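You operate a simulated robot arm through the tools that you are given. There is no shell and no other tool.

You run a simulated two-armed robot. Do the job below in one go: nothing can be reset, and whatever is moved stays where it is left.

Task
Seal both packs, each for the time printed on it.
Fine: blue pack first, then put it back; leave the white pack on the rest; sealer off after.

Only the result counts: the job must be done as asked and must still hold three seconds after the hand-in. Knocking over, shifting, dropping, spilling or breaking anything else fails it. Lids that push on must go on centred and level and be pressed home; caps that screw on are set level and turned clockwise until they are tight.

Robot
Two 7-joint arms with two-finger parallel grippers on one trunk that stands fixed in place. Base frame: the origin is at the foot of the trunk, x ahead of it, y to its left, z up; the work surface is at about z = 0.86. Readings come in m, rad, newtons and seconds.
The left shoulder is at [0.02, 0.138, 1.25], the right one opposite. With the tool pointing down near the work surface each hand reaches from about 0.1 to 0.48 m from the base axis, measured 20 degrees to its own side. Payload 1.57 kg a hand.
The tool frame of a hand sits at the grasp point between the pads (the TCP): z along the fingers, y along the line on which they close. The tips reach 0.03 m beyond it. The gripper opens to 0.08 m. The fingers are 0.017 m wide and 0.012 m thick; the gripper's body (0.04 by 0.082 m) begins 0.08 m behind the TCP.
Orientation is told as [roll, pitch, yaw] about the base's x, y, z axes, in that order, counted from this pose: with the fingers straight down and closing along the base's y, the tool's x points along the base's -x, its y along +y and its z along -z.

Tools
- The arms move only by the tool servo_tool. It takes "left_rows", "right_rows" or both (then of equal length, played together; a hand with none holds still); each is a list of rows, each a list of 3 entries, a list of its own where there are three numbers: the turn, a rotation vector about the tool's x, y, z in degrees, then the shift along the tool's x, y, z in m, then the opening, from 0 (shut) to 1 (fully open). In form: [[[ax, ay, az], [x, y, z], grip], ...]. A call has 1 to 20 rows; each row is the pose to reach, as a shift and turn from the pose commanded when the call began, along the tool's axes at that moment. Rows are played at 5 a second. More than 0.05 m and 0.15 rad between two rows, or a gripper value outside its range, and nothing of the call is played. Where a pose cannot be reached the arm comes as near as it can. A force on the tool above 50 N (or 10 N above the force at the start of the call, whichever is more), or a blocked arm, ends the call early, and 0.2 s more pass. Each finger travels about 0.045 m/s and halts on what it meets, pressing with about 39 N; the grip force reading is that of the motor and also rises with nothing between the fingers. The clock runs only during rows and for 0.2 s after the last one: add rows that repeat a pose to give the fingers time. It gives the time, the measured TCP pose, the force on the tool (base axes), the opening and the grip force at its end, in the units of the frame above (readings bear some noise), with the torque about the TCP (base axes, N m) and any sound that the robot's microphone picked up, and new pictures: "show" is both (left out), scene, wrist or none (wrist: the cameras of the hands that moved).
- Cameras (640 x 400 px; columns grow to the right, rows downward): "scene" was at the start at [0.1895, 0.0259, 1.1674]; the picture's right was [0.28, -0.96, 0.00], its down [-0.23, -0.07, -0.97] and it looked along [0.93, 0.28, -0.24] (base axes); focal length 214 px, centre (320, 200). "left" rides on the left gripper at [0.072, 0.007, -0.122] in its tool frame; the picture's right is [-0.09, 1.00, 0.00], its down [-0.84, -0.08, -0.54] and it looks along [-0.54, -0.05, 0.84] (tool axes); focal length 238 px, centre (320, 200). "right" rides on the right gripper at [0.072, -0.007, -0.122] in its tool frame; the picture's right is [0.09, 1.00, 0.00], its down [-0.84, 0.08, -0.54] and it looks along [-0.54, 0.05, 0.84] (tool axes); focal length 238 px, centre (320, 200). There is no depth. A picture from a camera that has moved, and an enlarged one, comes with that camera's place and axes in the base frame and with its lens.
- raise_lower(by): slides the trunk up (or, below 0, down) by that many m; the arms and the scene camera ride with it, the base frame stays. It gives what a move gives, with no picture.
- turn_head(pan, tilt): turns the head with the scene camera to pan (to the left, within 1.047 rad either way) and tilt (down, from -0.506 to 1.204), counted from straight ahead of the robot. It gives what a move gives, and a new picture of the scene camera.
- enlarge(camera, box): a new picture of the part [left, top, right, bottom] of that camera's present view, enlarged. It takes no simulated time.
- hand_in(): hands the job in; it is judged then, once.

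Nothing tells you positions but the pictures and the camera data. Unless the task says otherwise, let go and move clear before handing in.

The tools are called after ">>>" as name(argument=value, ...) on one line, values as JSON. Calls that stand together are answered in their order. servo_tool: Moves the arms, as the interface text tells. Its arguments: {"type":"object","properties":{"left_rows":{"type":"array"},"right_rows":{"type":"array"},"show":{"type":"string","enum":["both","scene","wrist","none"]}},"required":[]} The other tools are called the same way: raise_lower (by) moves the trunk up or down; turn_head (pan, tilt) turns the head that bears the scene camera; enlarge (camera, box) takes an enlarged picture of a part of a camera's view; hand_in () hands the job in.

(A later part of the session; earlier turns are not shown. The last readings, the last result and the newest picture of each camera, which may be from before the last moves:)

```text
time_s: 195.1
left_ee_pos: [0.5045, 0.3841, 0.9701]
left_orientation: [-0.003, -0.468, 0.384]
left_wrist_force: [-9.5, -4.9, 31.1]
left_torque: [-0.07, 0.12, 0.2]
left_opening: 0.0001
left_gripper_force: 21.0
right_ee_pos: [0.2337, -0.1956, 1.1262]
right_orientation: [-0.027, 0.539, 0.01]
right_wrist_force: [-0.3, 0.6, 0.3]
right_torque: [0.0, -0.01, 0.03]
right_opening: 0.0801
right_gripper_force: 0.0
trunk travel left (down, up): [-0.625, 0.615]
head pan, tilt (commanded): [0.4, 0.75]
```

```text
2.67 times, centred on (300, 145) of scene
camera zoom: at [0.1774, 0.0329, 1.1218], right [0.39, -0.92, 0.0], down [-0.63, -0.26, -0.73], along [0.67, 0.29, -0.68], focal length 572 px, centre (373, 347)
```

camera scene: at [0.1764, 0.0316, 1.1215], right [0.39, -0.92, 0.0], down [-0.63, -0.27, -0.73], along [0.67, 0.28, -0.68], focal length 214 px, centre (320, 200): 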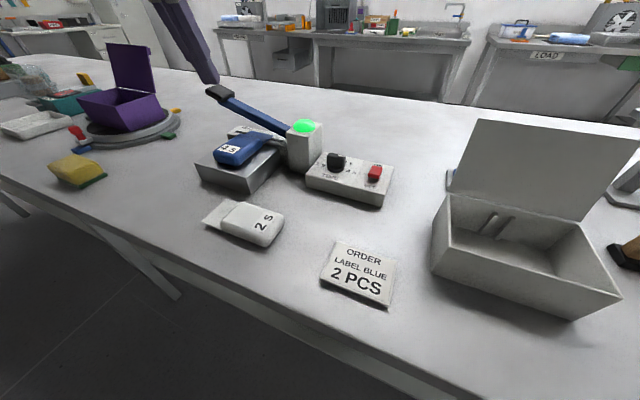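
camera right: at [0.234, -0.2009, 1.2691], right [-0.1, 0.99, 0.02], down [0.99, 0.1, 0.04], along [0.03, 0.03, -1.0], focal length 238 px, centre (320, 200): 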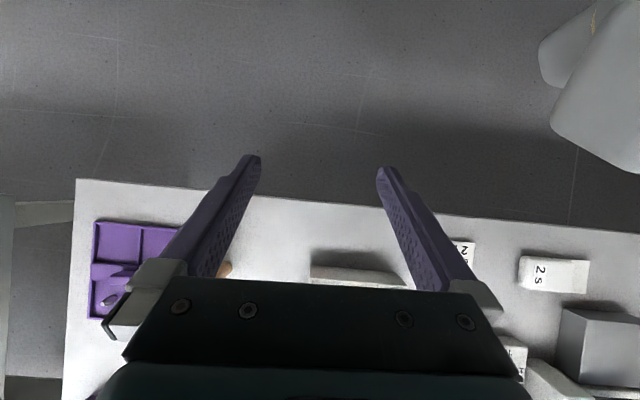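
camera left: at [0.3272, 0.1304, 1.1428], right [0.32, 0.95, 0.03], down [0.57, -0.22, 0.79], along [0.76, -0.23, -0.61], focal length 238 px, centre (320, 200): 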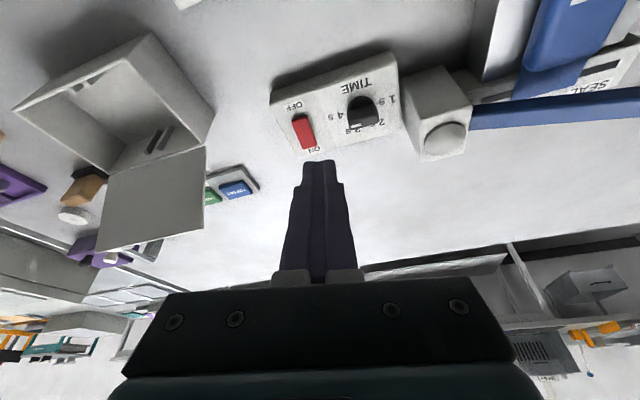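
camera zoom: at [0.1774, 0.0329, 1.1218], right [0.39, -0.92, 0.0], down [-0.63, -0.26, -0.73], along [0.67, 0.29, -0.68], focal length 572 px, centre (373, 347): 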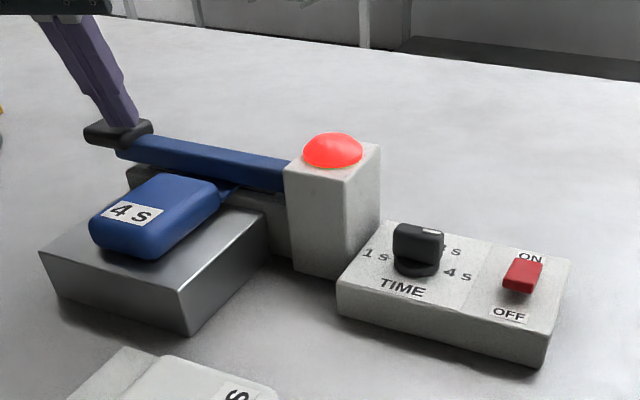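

>>> servo_tool(left_rows=[[[0, 0, 0], [0, 0, 0], 0], [[0, 0, 0], [0, 0, 0], 0], [[0, 0, 0], [0, 0, 0], 0], [[0, 0, 0], [0, 0, 0], 0]], show="none")

>>> enlarge(camera="scene", box=[180, 70, 420, 220])

```text
time_s: 196.1
left_ee_pos: [0.5049, 0.384, 0.9709]
left_orientation: [-0.001, -0.468, 0.385]
left_wrist_force: [-9.2, -4.3, 31.9]
left_torque: [-0.07, 0.11, 0.0]
left_opening: 0.0
left_gripper_force: 21.2
right_ee_pos: [0.2339, -0.1962, 1.1273]
right_orientation: [-0.027, 0.537, 0.008]
right_wrist_force: [0.2, -1.0, 0.0]
right_torque: [-0.01, -0.02, 0.0]
right_opening: 0.0801
right_gripper_force: 0.0
trunk travel left (down, up): [-0.625, 0.615]
head pan, tilt (commanded): [0.4, 0.75]
```

```text
2.67 times, centred on (300, 145) of scene
camera zoom: at [0.1774, 0.0329, 1.1218], right [0.39, -0.92, 0.0], down [-0.63, -0.26, -0.73], along [0.67, 0.29, -0.68], focal length 572 px, centre (373, 347)
```

zoom: 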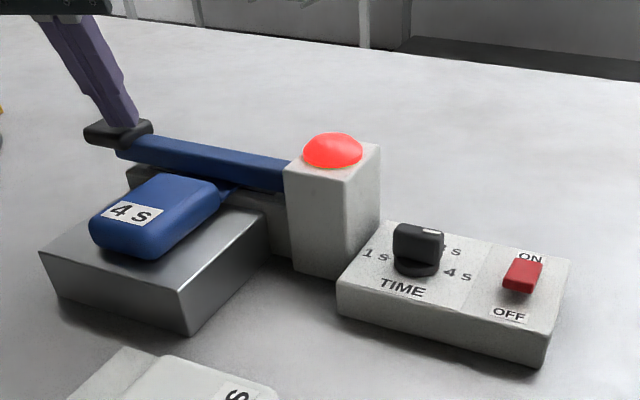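

>>> servo_tool(left_rows=[[[0, 0, 0], [0, 0, 0], 0], [[0, 0, 0], [0, 0, 0], 0]], show="none")

>>> enlarge(camera="scene", box=[180, 70, 420, 220])

```text
time_s: 196.7
left_ee_pos: [0.504, 0.384, 0.9709]
left_orientation: [-0.003, -0.468, 0.386]
left_wrist_force: [-9.3, -2.6, 30.4]
left_torque: [-0.1, 0.13, -0.09]
left_opening: 0.0002
left_gripper_force: 21.3
right_ee_pos: [0.2348, -0.1959, 1.127]
right_orientation: [-0.026, 0.537, 0.009]
right_wrist_force: [0.4, 0.3, -1.4]
right_torque: [0.02, -0.01, 0.02]
right_opening: 0.0799
right_gripper_force: 0.1
trunk travel left (down, up): [-0.625, 0.615]
head pan, tilt (commanded): [0.4, 0.75]
```

```text
2.67 times, centred on (300, 145) of scene
camera zoom: at [0.1775, 0.0329, 1.1218], right [0.39, -0.92, 0.0], down [-0.63, -0.26, -0.73], along [0.67, 0.29, -0.68], focal length 572 px, centre (373, 347)
```

zoom: 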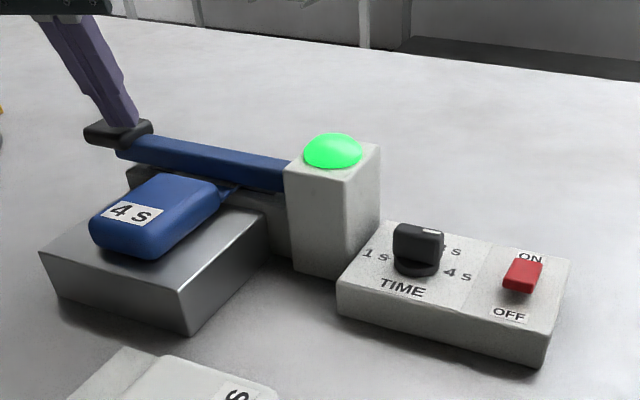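

The lamp went back to green: the 4 s seal is done. I'll let the lever up now.

>>> servo_tool(left_rows=[[[0, 0, 0], [-0.0037, 0, -0.0075], 0], [[0, 0, 0], [-0.0075, 0, -0.015], 0], [[0, 0, 0], [-0.0112, 0, -0.0225], 0], [[0, 0, 0], [-0.015, 0, -0.03], 0], [[0, 0, 0], [-0.0187, 0, -0.038], 0], [[0, 0, 0], [-0.0225, 0, -0.0455], 0], [[0, 0, 0], [-0.026, 0, -0.053], 0], [[0, 0, 0], [-0.03, 0, -0.061], 0], [[0, 0, 0], [-0.0335, 0, -0.068], 0]], show="both")

>>> enlarge(camera="scene", box=[170, 60, 350, 175])

```text
time_s: 198.7
left_ee_pos: [0.5025, 0.3823, 1.0437]
left_orientation: [-0.001, -0.461, 0.389]
left_wrist_force: [-0.8, 0.6, 0.4]
left_torque: [-0.01, -0.05, 0.02]
left_opening: 0.0001
left_gripper_force: 21.2
right_ee_pos: [0.2334, -0.1983, 1.1271]
right_orientation: [-0.028, 0.538, 0.01]
right_wrist_force: [-0.2, 0.1, -0.1]
right_torque: [0.0, -0.02, 0.01]
right_opening: 0.08
right_gripper_force: 0.0
trunk travel left (down, up): [-0.625, 0.615]
head pan, tilt (commanded): [0.4, 0.75]
camera scene: at [0.1764, 0.0316, 1.1215], right [0.39, -0.92, 0.0], down [-0.63, -0.27, -0.73], along [0.67, 0.28, -0.68], focal length 214 px, centre (320, 200)
camera left: at [0.3885, 0.3419, 1.1203], right [-0.3, 0.95, 0.04], down [0.5, 0.12, 0.86], along [0.81, 0.28, -0.51], focal length 238 px, centre (320, 200)
```

scene: 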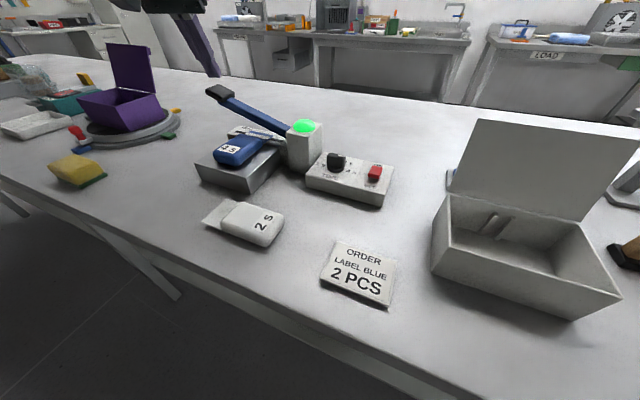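
left: 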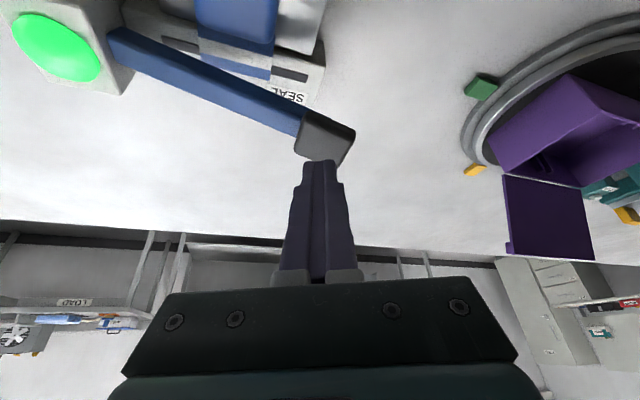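

```text
3.48 times, centred on (260, 118) of scene
camera zoom: at [0.1764, 0.0316, 1.1215], right [0.39, -0.92, 0.0], down [-0.63, -0.27, -0.73], along [0.67, 0.28, -0.68], focal length 746 px, centre (529, 487)
```

zoom: 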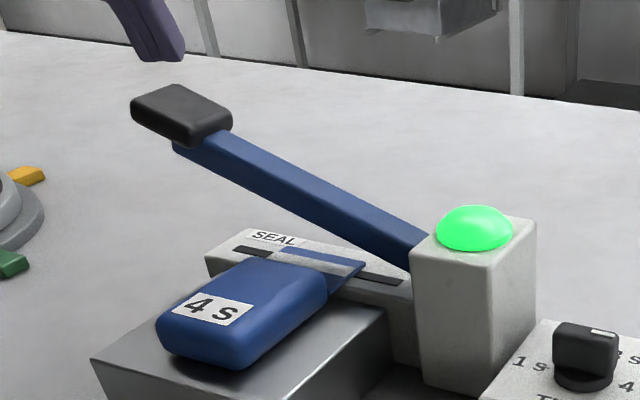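

A clear seal line is visible across the blue flap. Now I'll bring the hand back over the pack, level and open, to return it.

>>> servo_tool(left_rows=[[[0, 0, 0], [0.012, -0.0049, -0.0107], 0], [[0, 0, 0], [0.024, -0.0099, -0.0214], 0], [[0, 0, 0], [0.0361, -0.0148, -0.0322], 0], [[0, 0, 0], [0.0481, -0.0198, -0.0429], 0], [[0, 0, 0], [0.0601, -0.0247, -0.0536], 0], [[0.42, 2.17, 1.82], [0.0603, -0.0258, -0.0532], 0.2], [[0.85, 4.35, 3.65], [0.0605, -0.0269, -0.0529], 0.4], [[1.27, 6.52, 5.47], [0.0607, -0.028, -0.0525], 0.6], [[1.7, 8.7, 7.3], [0.061, -0.0292, -0.0522], 0.8], [[2.12, 10.87, 9.12], [0.0612, -0.0303, -0.0518], 1], [[2.55, 13.05, 10.95], [0.0614, -0.0314, -0.0514], 1], [[2.97, 15.22, 12.77], [0.0616, -0.0325, -0.0511], 1], [[3.4, 17.4, 14.6], [0.0618, -0.0336, -0.0507], 1], [[3.82, 19.57, 16.42], [0.062, -0.0348, -0.0504], 1], [[4.25, 21.75, 18.25], [0.0622, -0.0359, -0.05], 1], [[4.67, 23.92, 20.07], [0.0624, -0.037, -0.0496], 1], [[5.1, 26.1, 21.9], [0.0626, -0.0381, -0.0493], 1]], show="both")

>>> enlarge(camera="left", box=[220, 90, 480, 280])

```text
time_s: 202.2
left_ee_pos: [0.4452, 0.3165, 1.0596]
left_orientation: [0.0, -0.002, -0.004]
left_wrist_force: [1.1, -0.5, 0.2]
left_torque: [-0.01, 0.0, -0.02]
left_opening: 0.0801
left_gripper_force: 0.0
right_ee_pos: [0.2338, -0.1977, 1.1264]
right_orientation: [-0.028, 0.54, 0.009]
right_wrist_force: [0.4, 0.6, -0.4]
right_torque: [0.0, 0.02, 0.01]
right_opening: 0.08
right_gripper_force: 0.0
trunk travel left (down, up): [-0.625, 0.615]
head pan, tilt (commanded): [0.4, 0.75]
camera scene: at [0.1764, 0.0316, 1.1215], right [0.39, -0.92, 0.0], down [-0.63, -0.27, -0.73], along [0.67, 0.28, -0.68], focal length 214 px, centre (320, 200)
camera left: at [0.3712, 0.3226, 1.1821], right [0.1, 1.0, 0.0], down [0.84, -0.08, 0.54], along [0.54, -0.05, -0.84], focal length 238 px, centre (320, 200)
```

scene: 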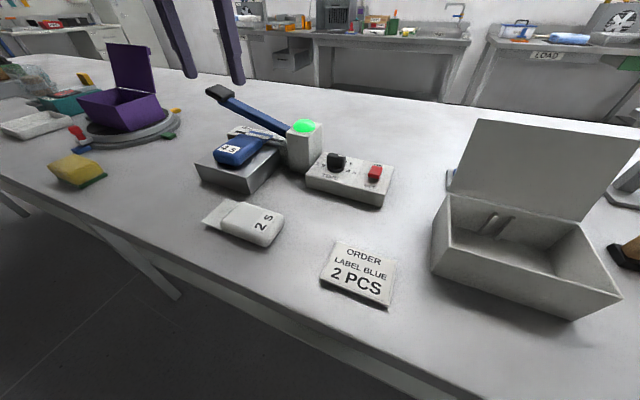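
left: 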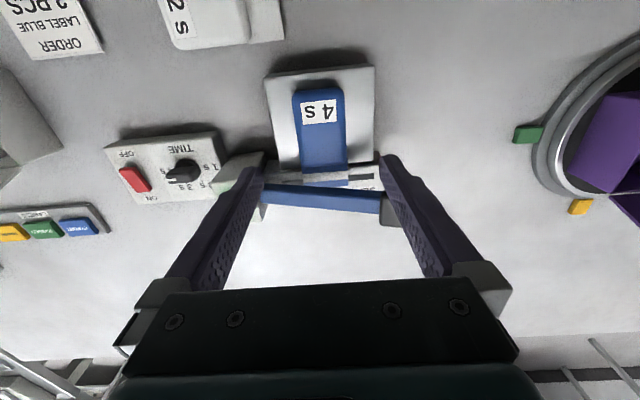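

```text
2.11 times, centred on (350, 185) of left
camera zoom: at [0.3712, 0.3226, 1.1821], right [0.1, 1.0, 0.0], down [0.84, -0.08, 0.54], along [0.54, -0.05, -0.84], focal length 502 px, centre (257, 232)
```

zoom: 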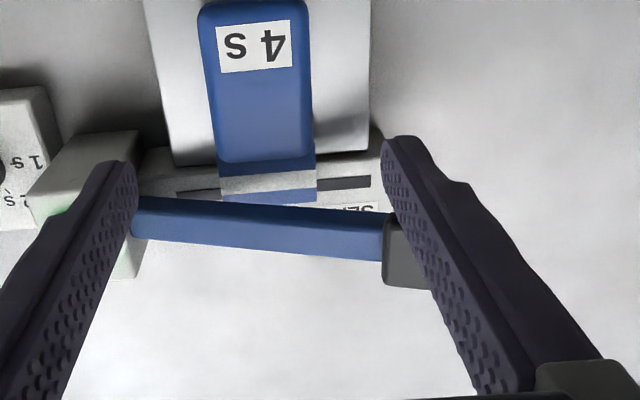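

The seal line runs the full width of the flap. I'll lower the trunk 5 cm and descend over the pack.

>>> raise_lower(by=-0.05)

>>> servo_tool(left_rows=[[[0, 0, 0], [0, 0, 0.01], 1], [[0, 0, 0], [0, 0, 0.02], 1], [[0, 0, 0], [0, 0, 0.03], 1], [[0, 0, 0], [0, 0, 0.04], 1], [[0, 0, 0], [0, 0, 0.05], 1], [[0, 0, 0], [0, 0, 0.06], 1], [[0, 0, 0], [0, 0, 0.067], 1], [[0, 0, 0], [0, 0, 0.0715], 1]], show="wrist")

>>> enlarge(camera="scene", box=[170, 80, 330, 180])

```text
time_s: 203.2
left_ee_pos: [0.4438, 0.3164, 1.0103]
left_orientation: [0.0, -0.002, -0.003]
left_wrist_force: [-0.6, -0.8, -0.6]
left_torque: [0.01, -0.01, -0.03]
left_opening: 0.0802
left_gripper_force: 0.0
right_ee_pos: [0.2338, -0.1967, 1.0762]
right_orientation: [-0.028, 0.538, 0.008]
right_wrist_force: [-0.1, 0.3, 0.0]
right_torque: [-0.02, -0.01, 0.02]
right_opening: 0.0801
right_gripper_force: 0.0
trunk travel left (down, up): [-0.575, 0.665]
head pan, tilt (commanded): [0.4, 0.75]
```

```text
time_s: 205.0
left_ee_pos: [0.4445, 0.3174, 0.9379]
left_orientation: [0.001, -0.002, -0.002]
left_wrist_force: [0.3, 0.0, -0.2]
left_torque: [0.01, 0.02, -0.02]
left_opening: 0.0801
left_gripper_force: 0.1
right_ee_pos: [0.2331, -0.1977, 1.0766]
right_orientation: [-0.027, 0.539, 0.008]
right_wrist_force: [-0.5, -0.6, -1.2]
right_torque: [0.03, -0.04, -0.01]
right_opening: 0.08
right_gripper_force: 0.0
trunk travel left (down, up): [-0.575, 0.665]
head pan, tilt (commanded): [0.4, 0.75]
camera left: at [0.3712, 0.3222, 1.0597], right [0.09, 1.0, 0.0], down [0.84, -0.08, 0.54], along [0.54, -0.05, -0.84], focal length 238 px, centre (320, 200)
```

left: 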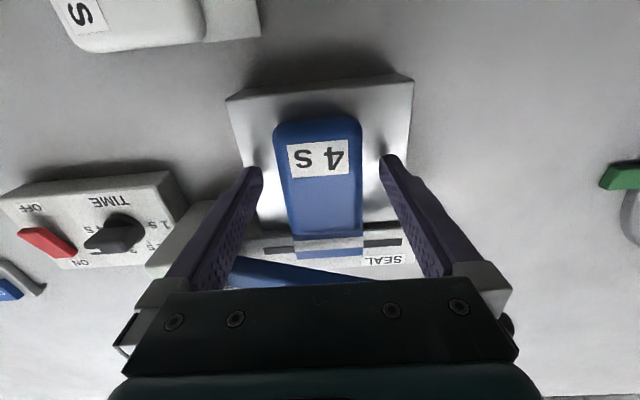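

```text
4.00 times, centred on (250, 130) of scene
camera zoom: at [0.1764, 0.0316, 1.0715], right [0.39, -0.92, 0.0], down [-0.63, -0.27, -0.73], along [0.67, 0.28, -0.68], focal length 858 px, centre (600, 480)
```

zoom: 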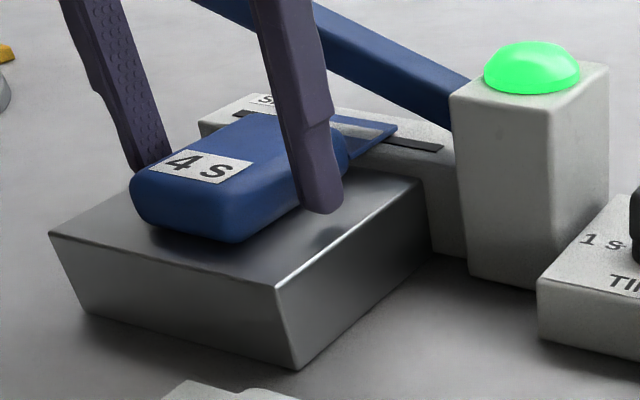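

>>> servo_tool(left_rows=[[[0, 0, 0], [0, 0, 0], 0.7], [[0, 0, 0], [0, 0, 0], 0.5], [[0, 0, 0], [0, 0, 0], 0.4], [[0, 0, 0], [0, 0, 0], 0.4], [[0, 0, 0], [0, 0, 0], 0.4], [[0, 0, 0], [0, 0, -0.004], 0.4], [[0, 0, 0], [0, 0, -0.008], 0.4], [[0, 0, 0], [0, 0, -0.012], 0.4], [[0, 0, 0], [0.006, 0, -0.012], 0.4], [[0, 0, 0], [0.012, 0, -0.012], 0.4], [[0, 0, 0], [0.018, 0, -0.012], 0.4], [[0, 0, 0], [0.024, 0, -0.012], 0.4], [[0, 0, 0], [0.03, 0, -0.012], 0.4], [[0, 0, 0], [0.037, 0, -0.014], 0.4], [[0, 0, 0], [0.044, 0, -0.02], 0.4], [[0, 0, 0], [0.044, 0, -0.03], 0.4]], show="both")

>>> enlarge(camera="scene", box=[160, 50, 360, 175])

```text
time_s: 208.4
left_ee_pos: [0.3999, 0.3165, 0.9684]
left_orientation: [0.0, 0.0, -0.004]
left_wrist_force: [-0.7, 0.1, -1.3]
left_torque: [0.01, 0.02, -0.03]
left_opening: 0.055
left_gripper_force: 38.4
right_ee_pos: [0.2342, -0.1977, 1.0773]
right_orientation: [-0.029, 0.541, 0.009]
right_wrist_force: [0.2, 0.3, -0.9]
right_torque: [0.01, 0.01, -0.02]
right_opening: 0.0802
right_gripper_force: 0.2
trunk travel left (down, up): [-0.575, 0.665]
head pan, tilt (commanded): [0.4, 0.75]
camera scene: at [0.1763, 0.0316, 1.0714], right [0.39, -0.92, 0.0], down [-0.63, -0.27, -0.73], along [0.67, 0.28, -0.68], focal length 214 px, centre (320, 200)
camera left: at [0.326, 0.3225, 1.0895], right [0.09, 1.0, 0.0], down [0.84, -0.08, 0.54], along [0.54, -0.05, -0.84], focal length 238 px, centre (320, 200)
```

scene: 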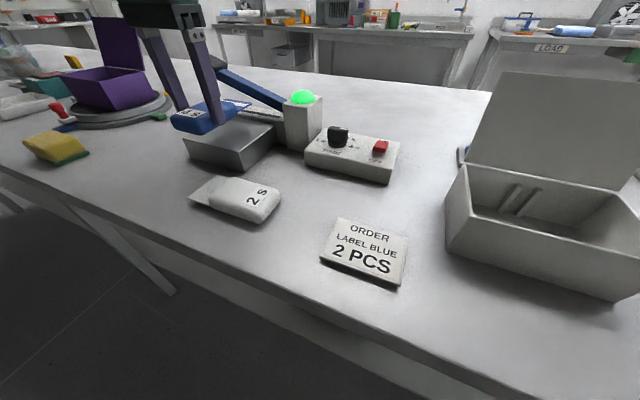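
left: 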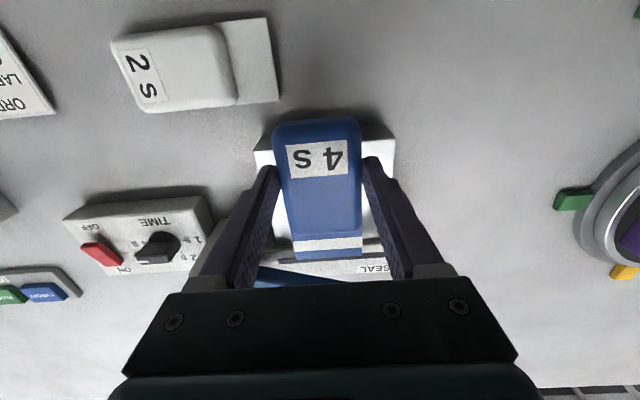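

```text
3.20 times, centred on (260, 112) of scene
camera zoom: at [0.1763, 0.0316, 1.0714], right [0.39, -0.92, 0.0], down [-0.63, -0.27, -0.73], along [0.67, 0.28, -0.68], focal length 686 px, centre (512, 480)
```

zoom: 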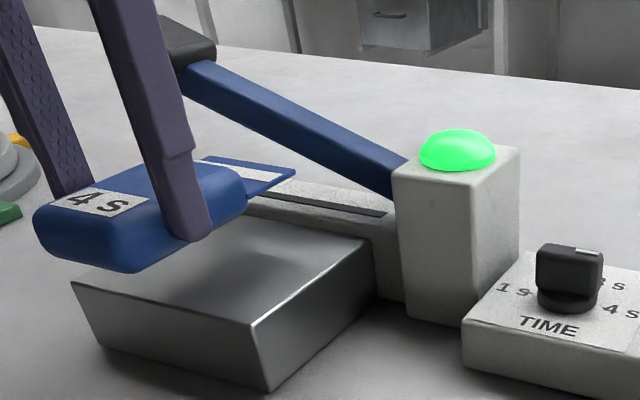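

Holding it again securely. I'll carry it back along the same path to above its original place.

>>> servo_tool(left_rows=[[[0, 0, -4.9], [0.0039, 0.0088, -0.0005], 0.4], [[0, 0, -9.8], [0.0077, 0.0177, -0.0008], 0.4], [[0, 0, -14.7], [0.0116, 0.0265, -0.001], 0.4], [[0, 0, -19.6], [0.0154, 0.0353, -0.0013], 0.4], [[0, 0, -24.4], [0.0193, 0.0442, -0.0015], 0.4], [[0, 0, -29.3], [0.0231, 0.053, -0.0018], 0.4], [[0, 0, -34.2], [0.027, 0.0618, -0.002], 0.4], [[0, 0, -39.1], [0.0308, 0.0707, -0.0022], 0.4], [[0, 0, -44.0], [0.0347, 0.0795, -0.0024], 0.4], [[0, 0, -48.9], [0.0385, 0.0883, -0.0026], 0.4], [[0, 0, -53.8], [0.0424, 0.0972, -0.0028], 0.4], [[0, 0, -58.7], [0.0462, 0.106, -0.003], 0.4], [[0, 0, -63.6], [0.0501, 0.1148, -0.003], 0.4], [[0, 0, -68.4], [0.0539, 0.1237, -0.003], 0.4], [[0, 0, -73.3], [0.0578, 0.1325, -0.003], 0.4], [[0, 0, -78.2], [0.0616, 0.1413, -0.003], 0.4], [[0, 0, -83.1], [0.0655, 0.1502, -0.003], 0.4], [[0, 0, -88.0], [0.0693, 0.159, -0.003], 0.4], [[0, 0, -88.0], [0.0693, 0.159, -0.003], 0.4]], show="both")

>>> enlarge(camera="scene", box=[0, 60, 240, 210])

```text
time_s: 212.4
left_ee_pos: [0.3323, 0.4774, 0.9709]
left_orientation: [-0.002, 0.001, 1.534]
left_wrist_force: [0.0, 0.2, -1.2]
left_torque: [-0.01, 0.0, -0.01]
left_opening: 0.0549
left_gripper_force: 38.8
right_ee_pos: [0.2321, -0.1969, 1.0776]
right_orientation: [-0.027, 0.54, 0.008]
right_wrist_force: [-0.1, -0.2, 0.0]
right_torque: [-0.04, 0.02, 0.0]
right_opening: 0.0801
right_gripper_force: 0.1
trunk travel left (down, up): [-0.575, 0.665]
head pan, tilt (commanded): [0.4, 0.75]
camera scene: at [0.1763, 0.0316, 1.0714], right [0.39, -0.92, 0.0], down [-0.63, -0.27, -0.73], along [0.67, 0.28, -0.68], focal length 214 px, centre (320, 200)
camera left: at [0.3205, 0.4033, 1.0927], right [-0.99, 0.13, 0.0], down [0.11, 0.83, 0.54], along [0.07, 0.54, -0.84], focal length 238 px, centre (320, 200)
```

scene: 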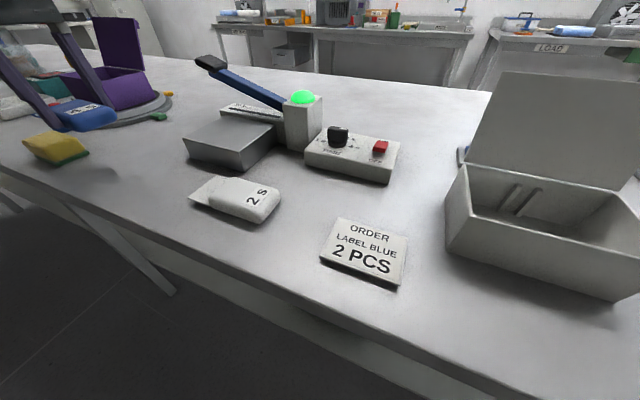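
left: 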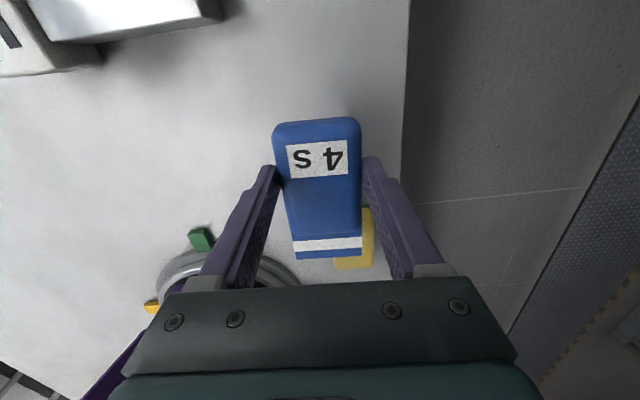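

```text
2.67 times, centred on (120, 135) of scene
camera zoom: at [0.1763, 0.0316, 1.0714], right [0.39, -0.92, 0.0], down [-0.63, -0.27, -0.73], along [0.67, 0.28, -0.68], focal length 572 px, centre (853, 373)
```

zoom: 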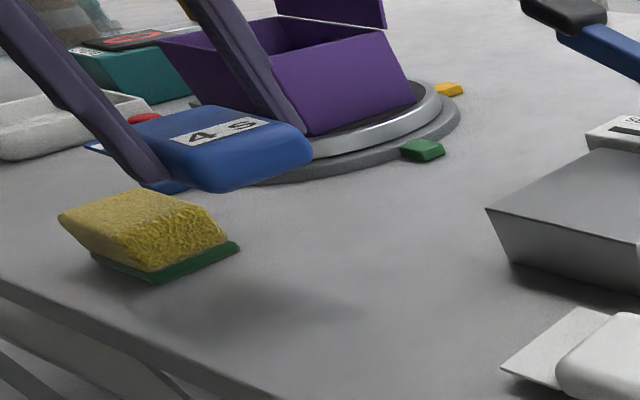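

It's back above its spot within a millimetre. I'll lower it, keeping about 3 mm clear of the sponge.

>>> servo_tool(left_rows=[[[0, 0, 0], [0.002, 0, 0.008], 0.4], [[0, 0, 0], [0.004, 0, 0.016], 0.4], [[0, 0, 0], [0.004, 0, 0.024], 0.4], [[0, 0, 0], [0.004, 0, 0.032], 0.4], [[0, 0, 0], [0.004, 0, 0.04], 0.4], [[0, 0, 0], [0.004, 0, 0.048], 0.4], [[0, 0, 0], [0.004, 0, 0.056], 0.4], [[0, 0, 0], [0.004, 0, 0.063], 0.4], [[0, 0, 0], [0.004, 0, 0.069], 0.4], [[0, 0, 0], [0.004, 0, 0.0725], 0.4]], show="wrist")

>>> enlarge(camera="scene", box=[0, 90, 200, 215])

```text
time_s: 214.6
left_ee_pos: [0.3328, 0.4718, 0.8991]
left_orientation: [-0.003, -0.001, 1.535]
left_wrist_force: [0.3, 0.4, -0.6]
left_torque: [0.01, 0.0, -0.02]
left_opening: 0.0549
left_gripper_force: 38.5
right_ee_pos: [0.2332, -0.1977, 1.0774]
right_orientation: [-0.027, 0.54, 0.008]
right_wrist_force: [1.1, 0.1, 0.6]
right_torque: [-0.02, -0.02, -0.03]
right_opening: 0.0799
right_gripper_force: 0.2
trunk travel left (down, up): [-0.575, 0.665]
head pan, tilt (commanded): [0.4, 0.75]
camera left: at [0.321, 0.3989, 1.0211], right [-0.99, 0.13, 0.0], down [0.11, 0.83, 0.54], along [0.07, 0.54, -0.84], focal length 238 px, centre (320, 200)
```

left: 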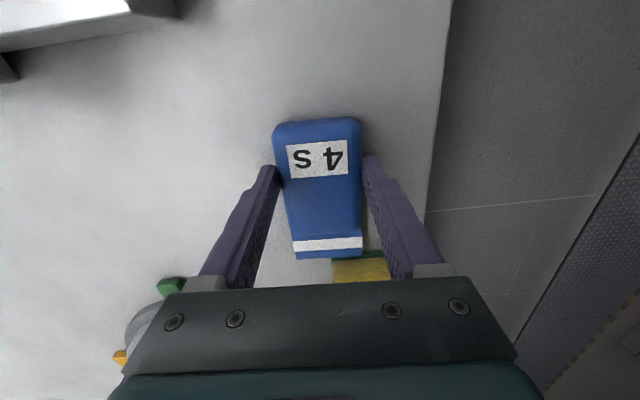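

```text
3.20 times, centred on (100, 152) of scene
camera zoom: at [0.1763, 0.0315, 1.0714], right [0.39, -0.92, 0.0], down [-0.63, -0.27, -0.73], along [0.67, 0.28, -0.68], focal length 686 px, centre (1024, 352)
```

zoom: 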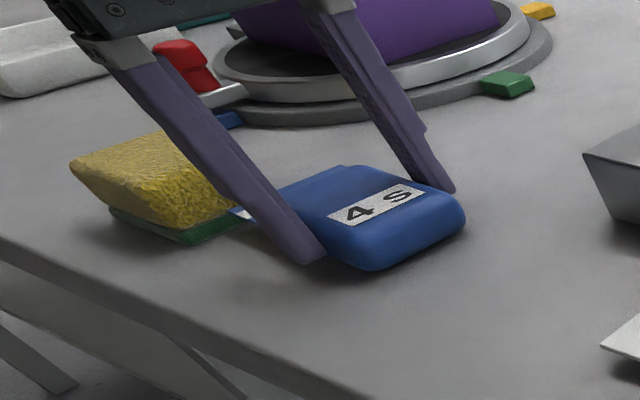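

>>> servo_tool(left_rows=[[[0, 0, 0], [-0.002, 0.001, 0], 0.4], [[0, 0, 0], [-0.004, 0.002, 0], 0.4], [[0, 0, 0], [-0.004, 0.002, 0.001], 0.4], [[0, 0, 0], [-0.004, 0.002, 0.002], 0.4], [[0, 0, 0], [-0.004, 0.002, 0.0025], 0.4]], show="none")

```text
time_s: 215.8
left_ee_pos: [0.3313, 0.4769, 0.8979]
left_orientation: [-0.002, 0.0, 1.535]
left_wrist_force: [-2.6, -2.8, 11.0]
left_torque: [0.16, 0.34, 0.16]
left_opening: 0.0548
left_gripper_force: 38.8
right_ee_pos: [0.2337, -0.1972, 1.0771]
right_orientation: [-0.028, 0.538, 0.009]
right_wrist_force: [0.8, 0.1, 0.4]
right_torque: [0.02, -0.01, -0.01]
right_opening: 0.08
right_gripper_force: 0.0
trunk travel left (down, up): [-0.575, 0.665]
head pan, tilt (commanded): [0.4, 0.75]
```

It's on the table. Releasing and lifting away.

>>> servo_tool(left_rows=[[[0, 0, 0], [0, 0, -0.0015], 0.5], [[0, 0, 0], [0, 0, -0.0015], 0.75], [[0, 0, 0], [0, 0, -0.0015], 1], [[0, 0, 0], [0, 0, -0.0015], 1], [[0, 0, 0], [0, 0, -0.0015], 1]], show="none")

>>> servo_tool(left_rows=[[[0, 0, 0], [0, 0, -0.008], 1], [[0, 0, 0], [0, 0, -0.018], 1], [[0, 0, 0], [0, 0, -0.028], 1], [[0, 0, 0], [0, 0, -0.038], 1], [[0, 0, 0], [0, 0, -0.048], 1], [[0, 0, 0], [0, 0, -0.058], 1], [[0, 0, 0], [0, 0, -0.068], 1], [[0, 0, 0], [0, 0, -0.078], 1], [[0, 0, 0], [0, 0, -0.088], 1], [[0, 0, 0], [0, 0, -0.098], 1]], show="both")

>>> enlarge(camera="scene", box=[0, 90, 200, 215])

>>> enlarge(camera="left", box=[200, 80, 440, 290])

```text
time_s: 217.0
left_ee_pos: [0.3307, 0.4755, 0.8978]
left_orientation: [0.0, 0.001, 1.532]
left_wrist_force: [0.4, 0.4, -0.5]
left_torque: [0.01, -0.01, 0.03]
left_opening: 0.08
left_gripper_force: 0.1
right_ee_pos: [0.2325, -0.1978, 1.0771]
right_orientation: [-0.029, 0.539, 0.008]
right_wrist_force: [-0.2, 0.1, -0.3]
right_torque: [0.0, 0.01, -0.01]
right_opening: 0.08
right_gripper_force: 0.0
trunk travel left (down, up): [-0.575, 0.665]
head pan, tilt (commanded): [0.4, 0.75]
```

```text
time_s: 219.2
left_ee_pos: [0.3305, 0.4763, 0.9955]
left_orientation: [-0.001, 0.001, 1.534]
left_wrist_force: [0.2, 0.4, 0.4]
left_torque: [0.0, -0.01, 0.0]
left_opening: 0.08
left_gripper_force: 0.1
right_ee_pos: [0.2343, -0.1972, 1.0766]
right_orientation: [-0.027, 0.539, 0.01]
right_wrist_force: [0.0, -0.3, -0.1]
right_torque: [0.0, 0.02, 0.01]
right_opening: 0.0801
right_gripper_force: 0.1
trunk travel left (down, up): [-0.575, 0.665]
head pan, tilt (commanded): [0.4, 0.75]
camera scene: at [0.1764, 0.0317, 1.0714], right [0.39, -0.92, 0.0], down [-0.63, -0.27, -0.73], along [0.67, 0.28, -0.68], focal length 214 px, centre (320, 200)
camera left: at [0.3194, 0.4027, 1.1183], right [-0.99, 0.13, 0.0], down [0.11, 0.83, 0.54], along [0.07, 0.54, -0.84], focal length 238 px, centre (320, 200)
```

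scene: 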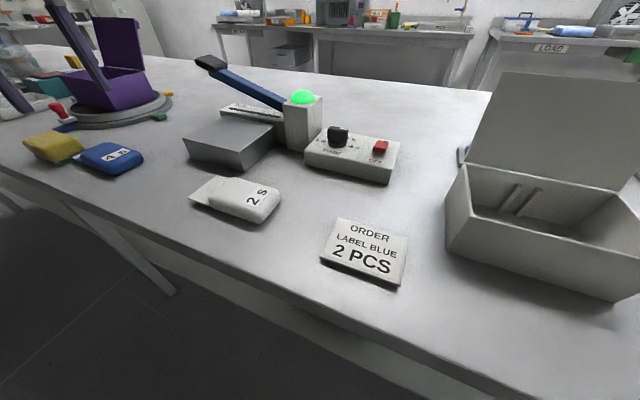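
left: 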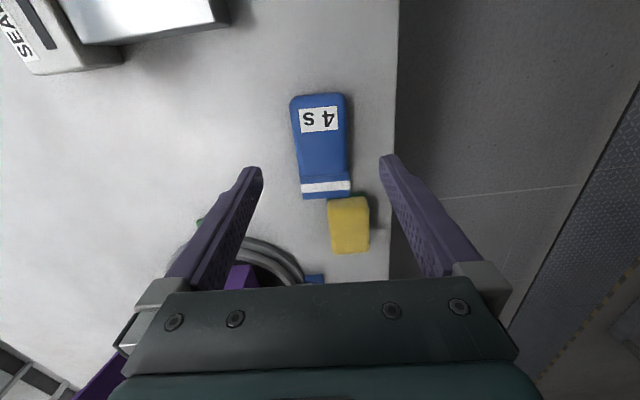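

```text
3.20 times, centred on (100, 152) of scene
camera zoom: at [0.1764, 0.0317, 1.0714], right [0.39, -0.92, 0.0], down [-0.63, -0.27, -0.73], along [0.67, 0.28, -0.68], focal length 686 px, centre (1024, 352)
```

zoom: 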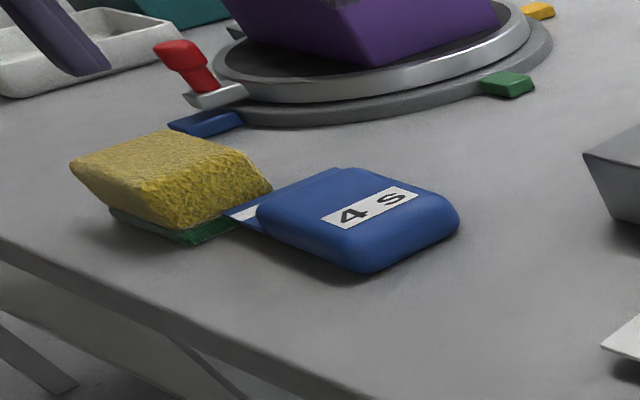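

```text
1.90 times, centred on (320, 185) of left
camera zoom: at [0.3194, 0.4027, 1.1183], right [-0.99, 0.13, 0.0], down [0.11, 0.83, 0.54], along [0.07, 0.54, -0.84], focal length 454 px, centre (320, 229)
```

zoom: 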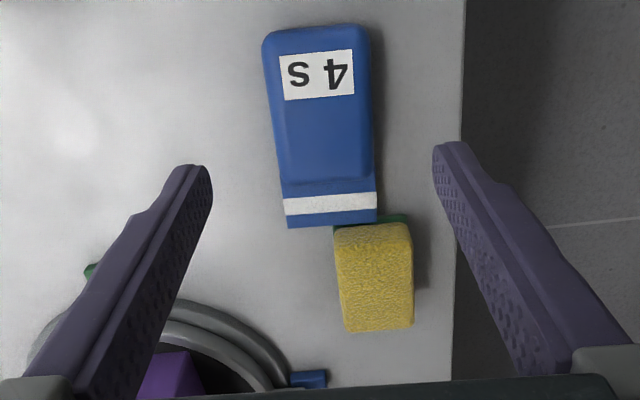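

The blue pack is back in place, sealed, with the sponge undisturbed. Next I'll set the knob to 2 s, starting by moving the hand back toward the sealer.

>>> servo_tool(left_rows=[[[0, 0, 4.4], [0.0127, -0.004, -0.004], 1], [[0, 0, 8.8], [0.0253, -0.0079, -0.008], 1], [[0, 0, 13.2], [0.038, -0.0119, -0.012], 1], [[0, 0, 17.6], [0.0506, -0.0159, -0.016], 1], [[0, 0, 22.0], [0.0633, -0.0199, -0.02], 1], [[0, 0, 26.4], [0.076, -0.0238, -0.023], 1], [[0, 0, 30.8], [0.0886, -0.0278, -0.026], 1], [[0, 0, 35.2], [0.1013, -0.0318, -0.029], 1], [[0, 0, 39.6], [0.1139, -0.0357, -0.031], 1], [[0, 0, 44.0], [0.1266, -0.0397, -0.033], 1], [[0, 0, 48.4], [0.1393, -0.0437, -0.034], 1], [[0, 0, 52.8], [0.1519, -0.0476, -0.035], 1], [[0, 0, 57.2], [0.1646, -0.0516, -0.035], 1], [[0, 0, 61.6], [0.1772, -0.0556, -0.035], 1], [[0, 0, 66.0], [0.1899, -0.0596, -0.035], 1], [[0, 0, 70.4], [0.2026, -0.0635, -0.035], 1], [[0, 0, 74.8], [0.2152, -0.0675, -0.035], 1], [[0, 0, 79.2], [0.2279, -0.0715, -0.035], 1], [[0, 0, 83.6], [0.2405, -0.0754, -0.035], 1], [[0, 0, 88.0], [0.2532, -0.0794, -0.035], 1]], show="none")

```text
time_s: 223.4
left_ee_pos: [0.3984, 0.2211, 1.0313]
left_orientation: [0.0, -0.002, -0.004]
left_wrist_force: [-0.3, -0.8, 0.5]
left_torque: [0.05, -0.03, -0.03]
left_opening: 0.0801
left_gripper_force: 0.0
right_ee_pos: [0.2331, -0.1971, 1.0772]
right_orientation: [-0.026, 0.539, 0.008]
right_wrist_force: [-0.2, 0.8, -0.2]
right_torque: [0.0, 0.0, 0.01]
right_opening: 0.0802
right_gripper_force: 0.1
trunk travel left (down, up): [-0.575, 0.665]
head pan, tilt (commanded): [0.4, 0.75]
```

>>> servo_tool(left_rows=[[[0, 0, 5], [-0.0029, -0.0039, 0], 1], [[0, 0, 10], [-0.0057, -0.0079, 0], 1], [[0, 0, 15], [-0.0086, -0.0118, 0], 1], [[0, 0, 20], [-0.0115, -0.0158, 0], 0.9], [[0, 0, 25], [-0.0143, -0.0197, 0], 0.8], [[0, 0, 30], [-0.0172, -0.0237, 0], 0.7], [[0, 0, 35], [-0.0201, -0.0276, 0], 0.6], [[0, 0, 40], [-0.0229, -0.0316, 0], 0.5], [[0, 0, 45], [-0.0258, -0.0355, 0], 0.5], [[0, 0, 50], [-0.0287, -0.0394, 0], 0.5], [[0, 0, 55], [-0.0315, -0.0434, 0], 0.5], [[0, 0, 60], [-0.0344, -0.0473, 0], 0.5], [[0, 0, 65], [-0.0373, -0.0513, 0], 0.5], [[0, 0, 70], [-0.0401, -0.0552, 0], 0.5], [[0, 0, 75], [-0.043, -0.0592, 0], 0.5], [[0, 0, 80], [-0.0459, -0.0631, 0], 0.5], [[0, 0, 85], [-0.0487, -0.0671, 0], 0.5], [[0, 0, 90], [-0.0516, -0.071, 0], 0.5]], show="none")

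>>> servo_tool(left_rows=[[[-1, 0, 0], [0, 0, 0], 0.5], [[-2, 0, 0], [0, 0, 0], 0.5], [[-3, 0, 0], [0, 0, 0], 0.5], [[-4, 0, 0], [0, 0, 0], 0.5], [[-5, 0, 0], [0, 0, 0], 0.5], [[-6, 0, 0], [0, 0, 0], 0.5], [[-7, 0, 0], [0, 0, 0], 0.5], [[-8, 0, 0], [0, 0, 0], 0.5]], show="none")

>>> raise_lower(by=-0.05)

```text
time_s: 227.2
left_ee_pos: [0.4528, 0.1497, 1.0308]
left_orientation: [0.002, 0.001, -1.577]
left_wrist_force: [-0.3, -0.2, -0.7]
left_torque: [0.02, -0.04, 0.01]
left_opening: 0.0398
left_gripper_force: 0.0
right_ee_pos: [0.234, -0.197, 1.0769]
right_orientation: [-0.027, 0.54, 0.009]
right_wrist_force: [0.4, -0.1, -0.1]
right_torque: [0.02, -0.02, -0.01]
right_opening: 0.0801
right_gripper_force: 0.1
trunk travel left (down, up): [-0.575, 0.665]
head pan, tilt (commanded): [0.4, 0.75]
```

```text
time_s: 229.0
left_ee_pos: [0.4513, 0.1498, 1.0308]
left_orientation: [0.139, -0.001, -1.573]
left_wrist_force: [0.7, -0.2, -0.9]
left_torque: [-0.02, 0.0, 0.02]
left_opening: 0.0402
left_gripper_force: 0.0
right_ee_pos: [0.233, -0.1978, 1.0757]
right_orientation: [-0.028, 0.541, 0.009]
right_wrist_force: [-0.1, -0.5, 1.3]
right_torque: [-0.01, 0.02, 0.0]
right_opening: 0.0804
right_gripper_force: 0.0
trunk travel left (down, up): [-0.575, 0.665]
head pan, tilt (commanded): [0.4, 0.75]
```

```text
time_s: 229.9
left_ee_pos: [0.4503, 0.1485, 0.9823]
left_orientation: [0.141, 0.0, -1.576]
left_wrist_force: [0.1, 0.2, 0.0]
left_torque: [0.0, 0.01, 0.0]
left_opening: 0.0398
left_gripper_force: 0.1
right_ee_pos: [0.2333, -0.1964, 1.0264]
right_orientation: [-0.03, 0.537, 0.008]
right_wrist_force: [0.4, -0.4, -0.1]
right_torque: [0.0, 0.0, -0.02]
right_opening: 0.08
right_gripper_force: 0.0
trunk travel left (down, up): [-0.525, 0.715]
head pan, tilt (commanded): [0.4, 0.75]
```

>>> servo_tool(left_rows=[[[0, 0, 0], [-0.0022, 0.0056, 0.0036], 0.5], [[0, 0, 0], [-0.0045, 0.0112, 0.0073], 0.5], [[0, 0, 0], [-0.0068, 0.0169, 0.011], 0.5], [[0, 0, 0], [-0.009, 0.0225, 0.0146], 0.5], [[0, 0, 0], [-0.0112, 0.0281, 0.0183], 0.5], [[0, 0, 0], [-0.0135, 0.0337, 0.0219], 0.5], [[0, 0, 0], [-0.0135, 0.0337, 0.0219], 0.5]], show="none")

>>> enlarge(camera="left", box=[220, 80, 420, 205])

>>> enlarge(camera="scene", box=[290, 80, 420, 161])

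```text
time_s: 231.5
left_ee_pos: [0.4878, 0.1348, 0.9641]
left_orientation: [0.141, 0.0, -1.574]
left_wrist_force: [-0.5, -0.5, 0.5]
left_torque: [0.03, 0.02, 0.0]
left_opening: 0.04
left_gripper_force: 0.0
right_ee_pos: [0.2332, -0.198, 1.0275]
right_orientation: [-0.029, 0.537, 0.007]
right_wrist_force: [0.2, 0.6, -0.2]
right_torque: [0.0, 0.01, 0.0]
right_opening: 0.0797
right_gripper_force: 0.1
trunk travel left (down, up): [-0.525, 0.715]
head pan, tilt (commanded): [0.4, 0.75]
```

```text
3.20 times, centred on (320, 142) of left
camera zoom: at [0.476, 0.2052, 1.0859], right [0.99, -0.1, 0.14], down [-0.16, -0.84, 0.53], along [0.07, -0.54, -0.84], focal length 763 px, centre (320, 384)
```

zoom: 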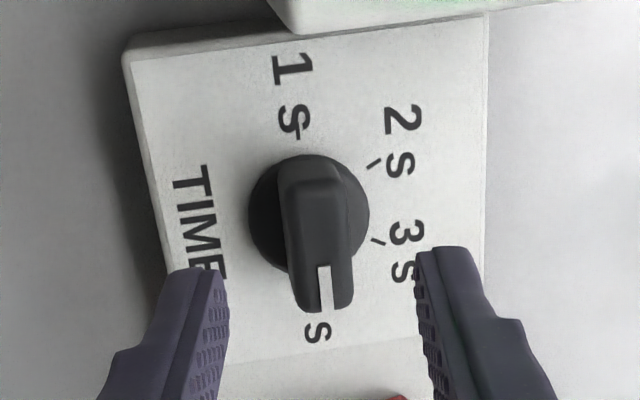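

```text
4.92 times, centred on (355, 120) of scene
camera zoom: at [0.1764, 0.0316, 1.0215], right [0.39, -0.92, 0.0], down [-0.63, -0.27, -0.73], along [0.67, 0.28, -0.68], focal length 1056 px, centre (148, 591)
```

zoom: 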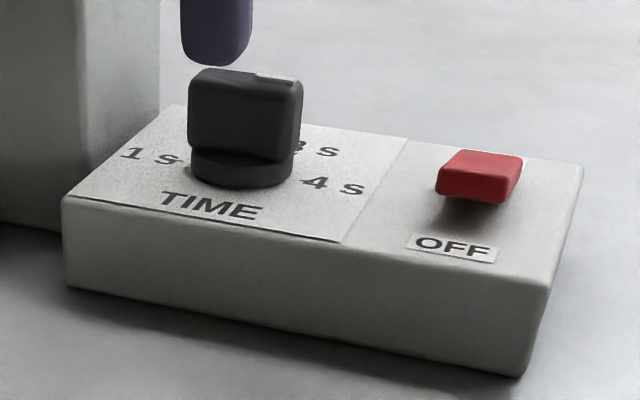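

Well aligned over the knob. Descending and then turning it back counter-clockwise with a loose hold.

>>> servo_tool(left_rows=[[[0, 0, 0], [0, -0.0001, 0.005], 0.5], [[0, 0, 0], [0.0001, -0.0002, 0.01], 0.5], [[0, 0, 0], [0.0002, -0.0003, 0.015], 0.5], [[0, 0, 0], [0.0003, -0.0004, 0.02], 0.5], [[0, 0, 0], [0.0004, -0.0005, 0.025], 0.5], [[0, 0, 0], [0.0005, -0.0007, 0.0295], 0.5], [[0, 0, 0], [0.0005, -0.0007, 0.0295], 0.35], [[0, 0, 0], [0.0005, -0.0007, 0.0295], 0.23], [[0, 0, 0], [0.0005, -0.0007, 0.0295], 0.23]], show="none")

>>> servo_tool(left_rows=[[[0, 0, -6], [0, 0, 0], 0.23], [[0, 0, -12], [0, 0, 0], 0.23], [[0, 0, -18], [0, 0, 0], 0.23], [[0, 0, -24], [0, 0, 0], 0.23], [[0, 0, -30], [0, 0, 0], 0.23], [[0, 0, -36], [0, 0, 0], 0.23], [[0, 0, -42], [0, 0, 0], 0.23], [[0, 0, -48], [0, 0, 0], 0.23], [[0, 0, -54], [0, 0, 0], 0.23], [[0, 0, -60], [0, 0, 0], 0.23]], show="none")

>>> enlarge(camera="left", box=[220, 80, 420, 205])

```text
time_s: 233.5
left_ee_pos: [0.4898, 0.1349, 0.9348]
left_orientation: [0.141, -0.001, -1.574]
left_wrist_force: [0.5, 0.4, 0.2]
left_torque: [-0.02, -0.02, 0.01]
left_opening: 0.0192
left_gripper_force: 0.5
right_ee_pos: [0.2321, -0.197, 1.0277]
right_orientation: [-0.027, 0.538, 0.009]
right_wrist_force: [-0.4, -0.4, -0.1]
right_torque: [0.0, 0.0, -0.02]
right_opening: 0.0802
right_gripper_force: 0.0
trunk travel left (down, up): [-0.525, 0.715]
head pan, tilt (commanded): [0.4, 0.75]
```

```text
time_s: 235.7
left_ee_pos: [0.4914, 0.1352, 0.9345]
left_orientation: [0.072, -0.124, -0.527]
left_wrist_force: [0.2, 0.9, 0.0]
left_torque: [-0.02, 0.02, -0.03]
left_opening: 0.0192
left_gripper_force: 0.3
right_ee_pos: [0.2337, -0.1972, 1.0272]
right_orientation: [-0.028, 0.538, 0.01]
right_wrist_force: [-0.5, -0.6, 0.6]
right_torque: [0.01, 0.01, -0.02]
right_opening: 0.0799
right_gripper_force: 0.1
trunk travel left (down, up): [-0.525, 0.715]
head pan, tilt (commanded): [0.4, 0.75]
```

```text
3.20 times, centred on (320, 142) of left
camera zoom: at [0.4141, 0.1759, 1.0471], right [0.57, 0.82, 0.08], down [0.6, -0.49, 0.63], along [0.56, -0.31, -0.77], focal length 763 px, centre (320, 384)
```

zoom: 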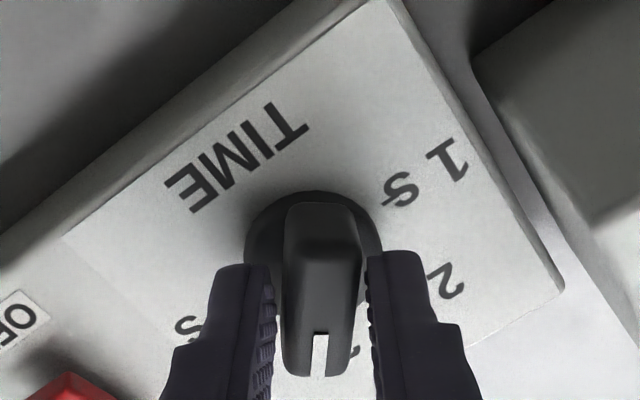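

>>> servo_tool(left_rows=[[[0, 0, -6], [0, 0, 0], 0.23], [[0, 0, -12], [0, 0, 0], 0.23], [[0, 0, -18], [0, 0, 0], 0.23], [[0, 0, -24], [0, 0, 0], 0.23], [[0, 0, -30], [0, 0, 0], 0.23], [[0, 0, -36], [0, 0, 0], 0.23], [[0, 0, -42], [0, 0, 0], 0.23], [[0, 0, -48], [0, 0, 0], 0.23], [[0, 0, -54], [0, 0, 0], 0.23], [[0, 0, -60], [0, 0, 0], 0.23], [[0, 0, -60], [0, 0, 0], 0.15], [[0, 0, -60], [0, 0, 0], 0.1], [[0, 0, -60], [0, 0, 0], 0.1], [[0, 0, -60], [0, 0, 0], 0.3], [[0, 0, -60], [0, 0, 0], 0.45], [[0, 0, -60], [0, 0, 0], 0.5]], show="none")

>>> enlarge(camera="left", box=[220, 80, 420, 205])

>>> enlarge(camera="scene", box=[290, 80, 420, 161])

```text
time_s: 239.1
left_ee_pos: [0.4915, 0.1352, 0.935]
left_orientation: [-0.071, -0.122, 0.526]
left_wrist_force: [-0.2, -0.5, -0.5]
left_torque: [-0.01, 0.01, 0.02]
left_opening: 0.0401
left_gripper_force: 0.2
right_ee_pos: [0.2335, -0.1969, 1.0266]
right_orientation: [-0.028, 0.535, 0.009]
right_wrist_force: [0.7, -0.4, -0.2]
right_torque: [0.0, -0.04, 0.0]
right_opening: 0.08
right_gripper_force: 0.1
trunk travel left (down, up): [-0.525, 0.715]
head pan, tilt (commanded): [0.4, 0.75]
```

```text
3.20 times, centred on (320, 142) of left
camera zoom: at [0.4065, 0.1043, 1.0461], right [-0.41, 0.91, -0.06], down [0.68, 0.35, 0.64], along [0.61, 0.23, -0.76], focal length 763 px, centre (320, 384)
```

zoom: 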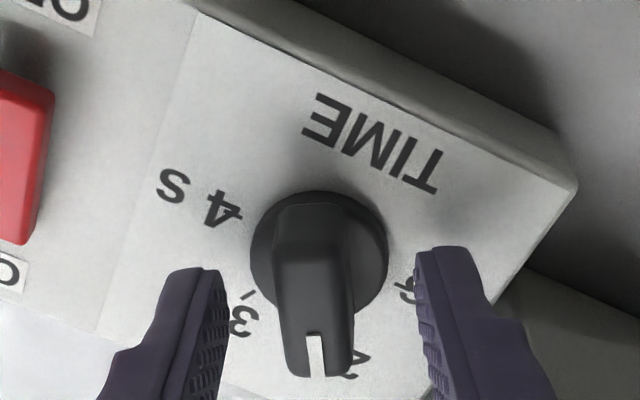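

```text
4.92 times, centred on (355, 120) of scene
camera zoom: at [0.1764, 0.0316, 1.0215], right [0.39, -0.92, 0.0], down [-0.63, -0.27, -0.73], along [0.67, 0.28, -0.68], focal length 1056 px, centre (148, 591)
```

zoom: 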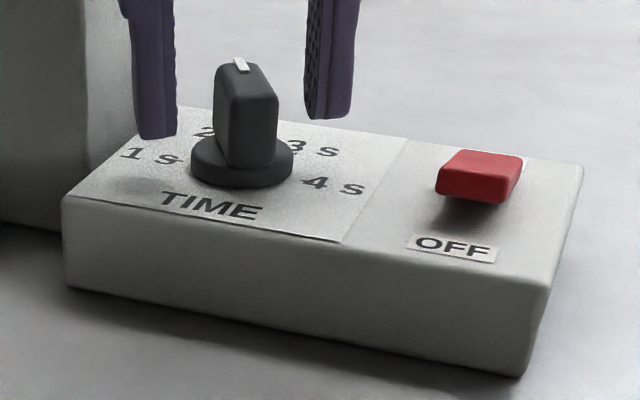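

The knob now points at 2 s. I'll lift clear with the trunk and level the hand while backing off.

>>> raise_lower(by=0.1)

>>> servo_tool(left_rows=[[[-0.5, 0.87, 0], [0.0081, 0.0085, 0.0005], 0.7], [[-1, 1.73, 0], [0.0162, 0.017, 0.001], 0.8], [[-1.5, 2.6, 0], [0.0243, 0.0256, 0.0015], 0.9], [[-2, 3.46, 0], [0.0324, 0.0341, 0.002], 1], [[-2.5, 4.33, 0], [0.0405, 0.0426, 0.0025], 1], [[-3, 5.2, 0], [0.0486, 0.0511, 0.003], 1], [[-3.5, 6.06, 0], [0.0567, 0.0597, 0.0035], 1], [[-4, 6.93, 0], [0.0648, 0.0682, 0.004], 1]], show="none")

```text
time_s: 240.4
left_ee_pos: [0.4895, 0.1349, 1.0348]
left_orientation: [-0.07, -0.121, 0.527]
left_wrist_force: [0.9, 0.9, 0.2]
left_torque: [0.0, 0.01, -0.01]
left_opening: 0.0402
left_gripper_force: 0.0
right_ee_pos: [0.2335, -0.1969, 1.1276]
right_orientation: [-0.027, 0.54, 0.009]
right_wrist_force: [-0.3, 0.1, -0.1]
right_torque: [0.0, 0.0, 0.0]
right_opening: 0.08
right_gripper_force: 0.1
trunk travel left (down, up): [-0.625, 0.615]
head pan, tilt (commanded): [0.4, 0.75]
```

```text
time_s: 242.2
left_ee_pos: [0.4017, 0.1632, 1.0176]
left_orientation: [-0.001, 0.0, 0.521]
left_wrist_force: [-0.8, 0.2, 0.0]
left_torque: [0.0, 0.01, -0.03]
left_opening: 0.0799
left_gripper_force: 0.1
left hand out of reach, approached as far as the arm can: row 4, 5
right_ee_pos: [0.2336, -0.1967, 1.1271]
right_orientation: [-0.027, 0.539, 0.007]
right_wrist_force: [0.3, -0.5, -0.8]
right_torque: [0.0, -0.01, 0.0]
right_opening: 0.08
right_gripper_force: 0.0
trunk travel left (down, up): [-0.625, 0.615]
head pan, tilt (commanded): [0.4, 0.75]
```

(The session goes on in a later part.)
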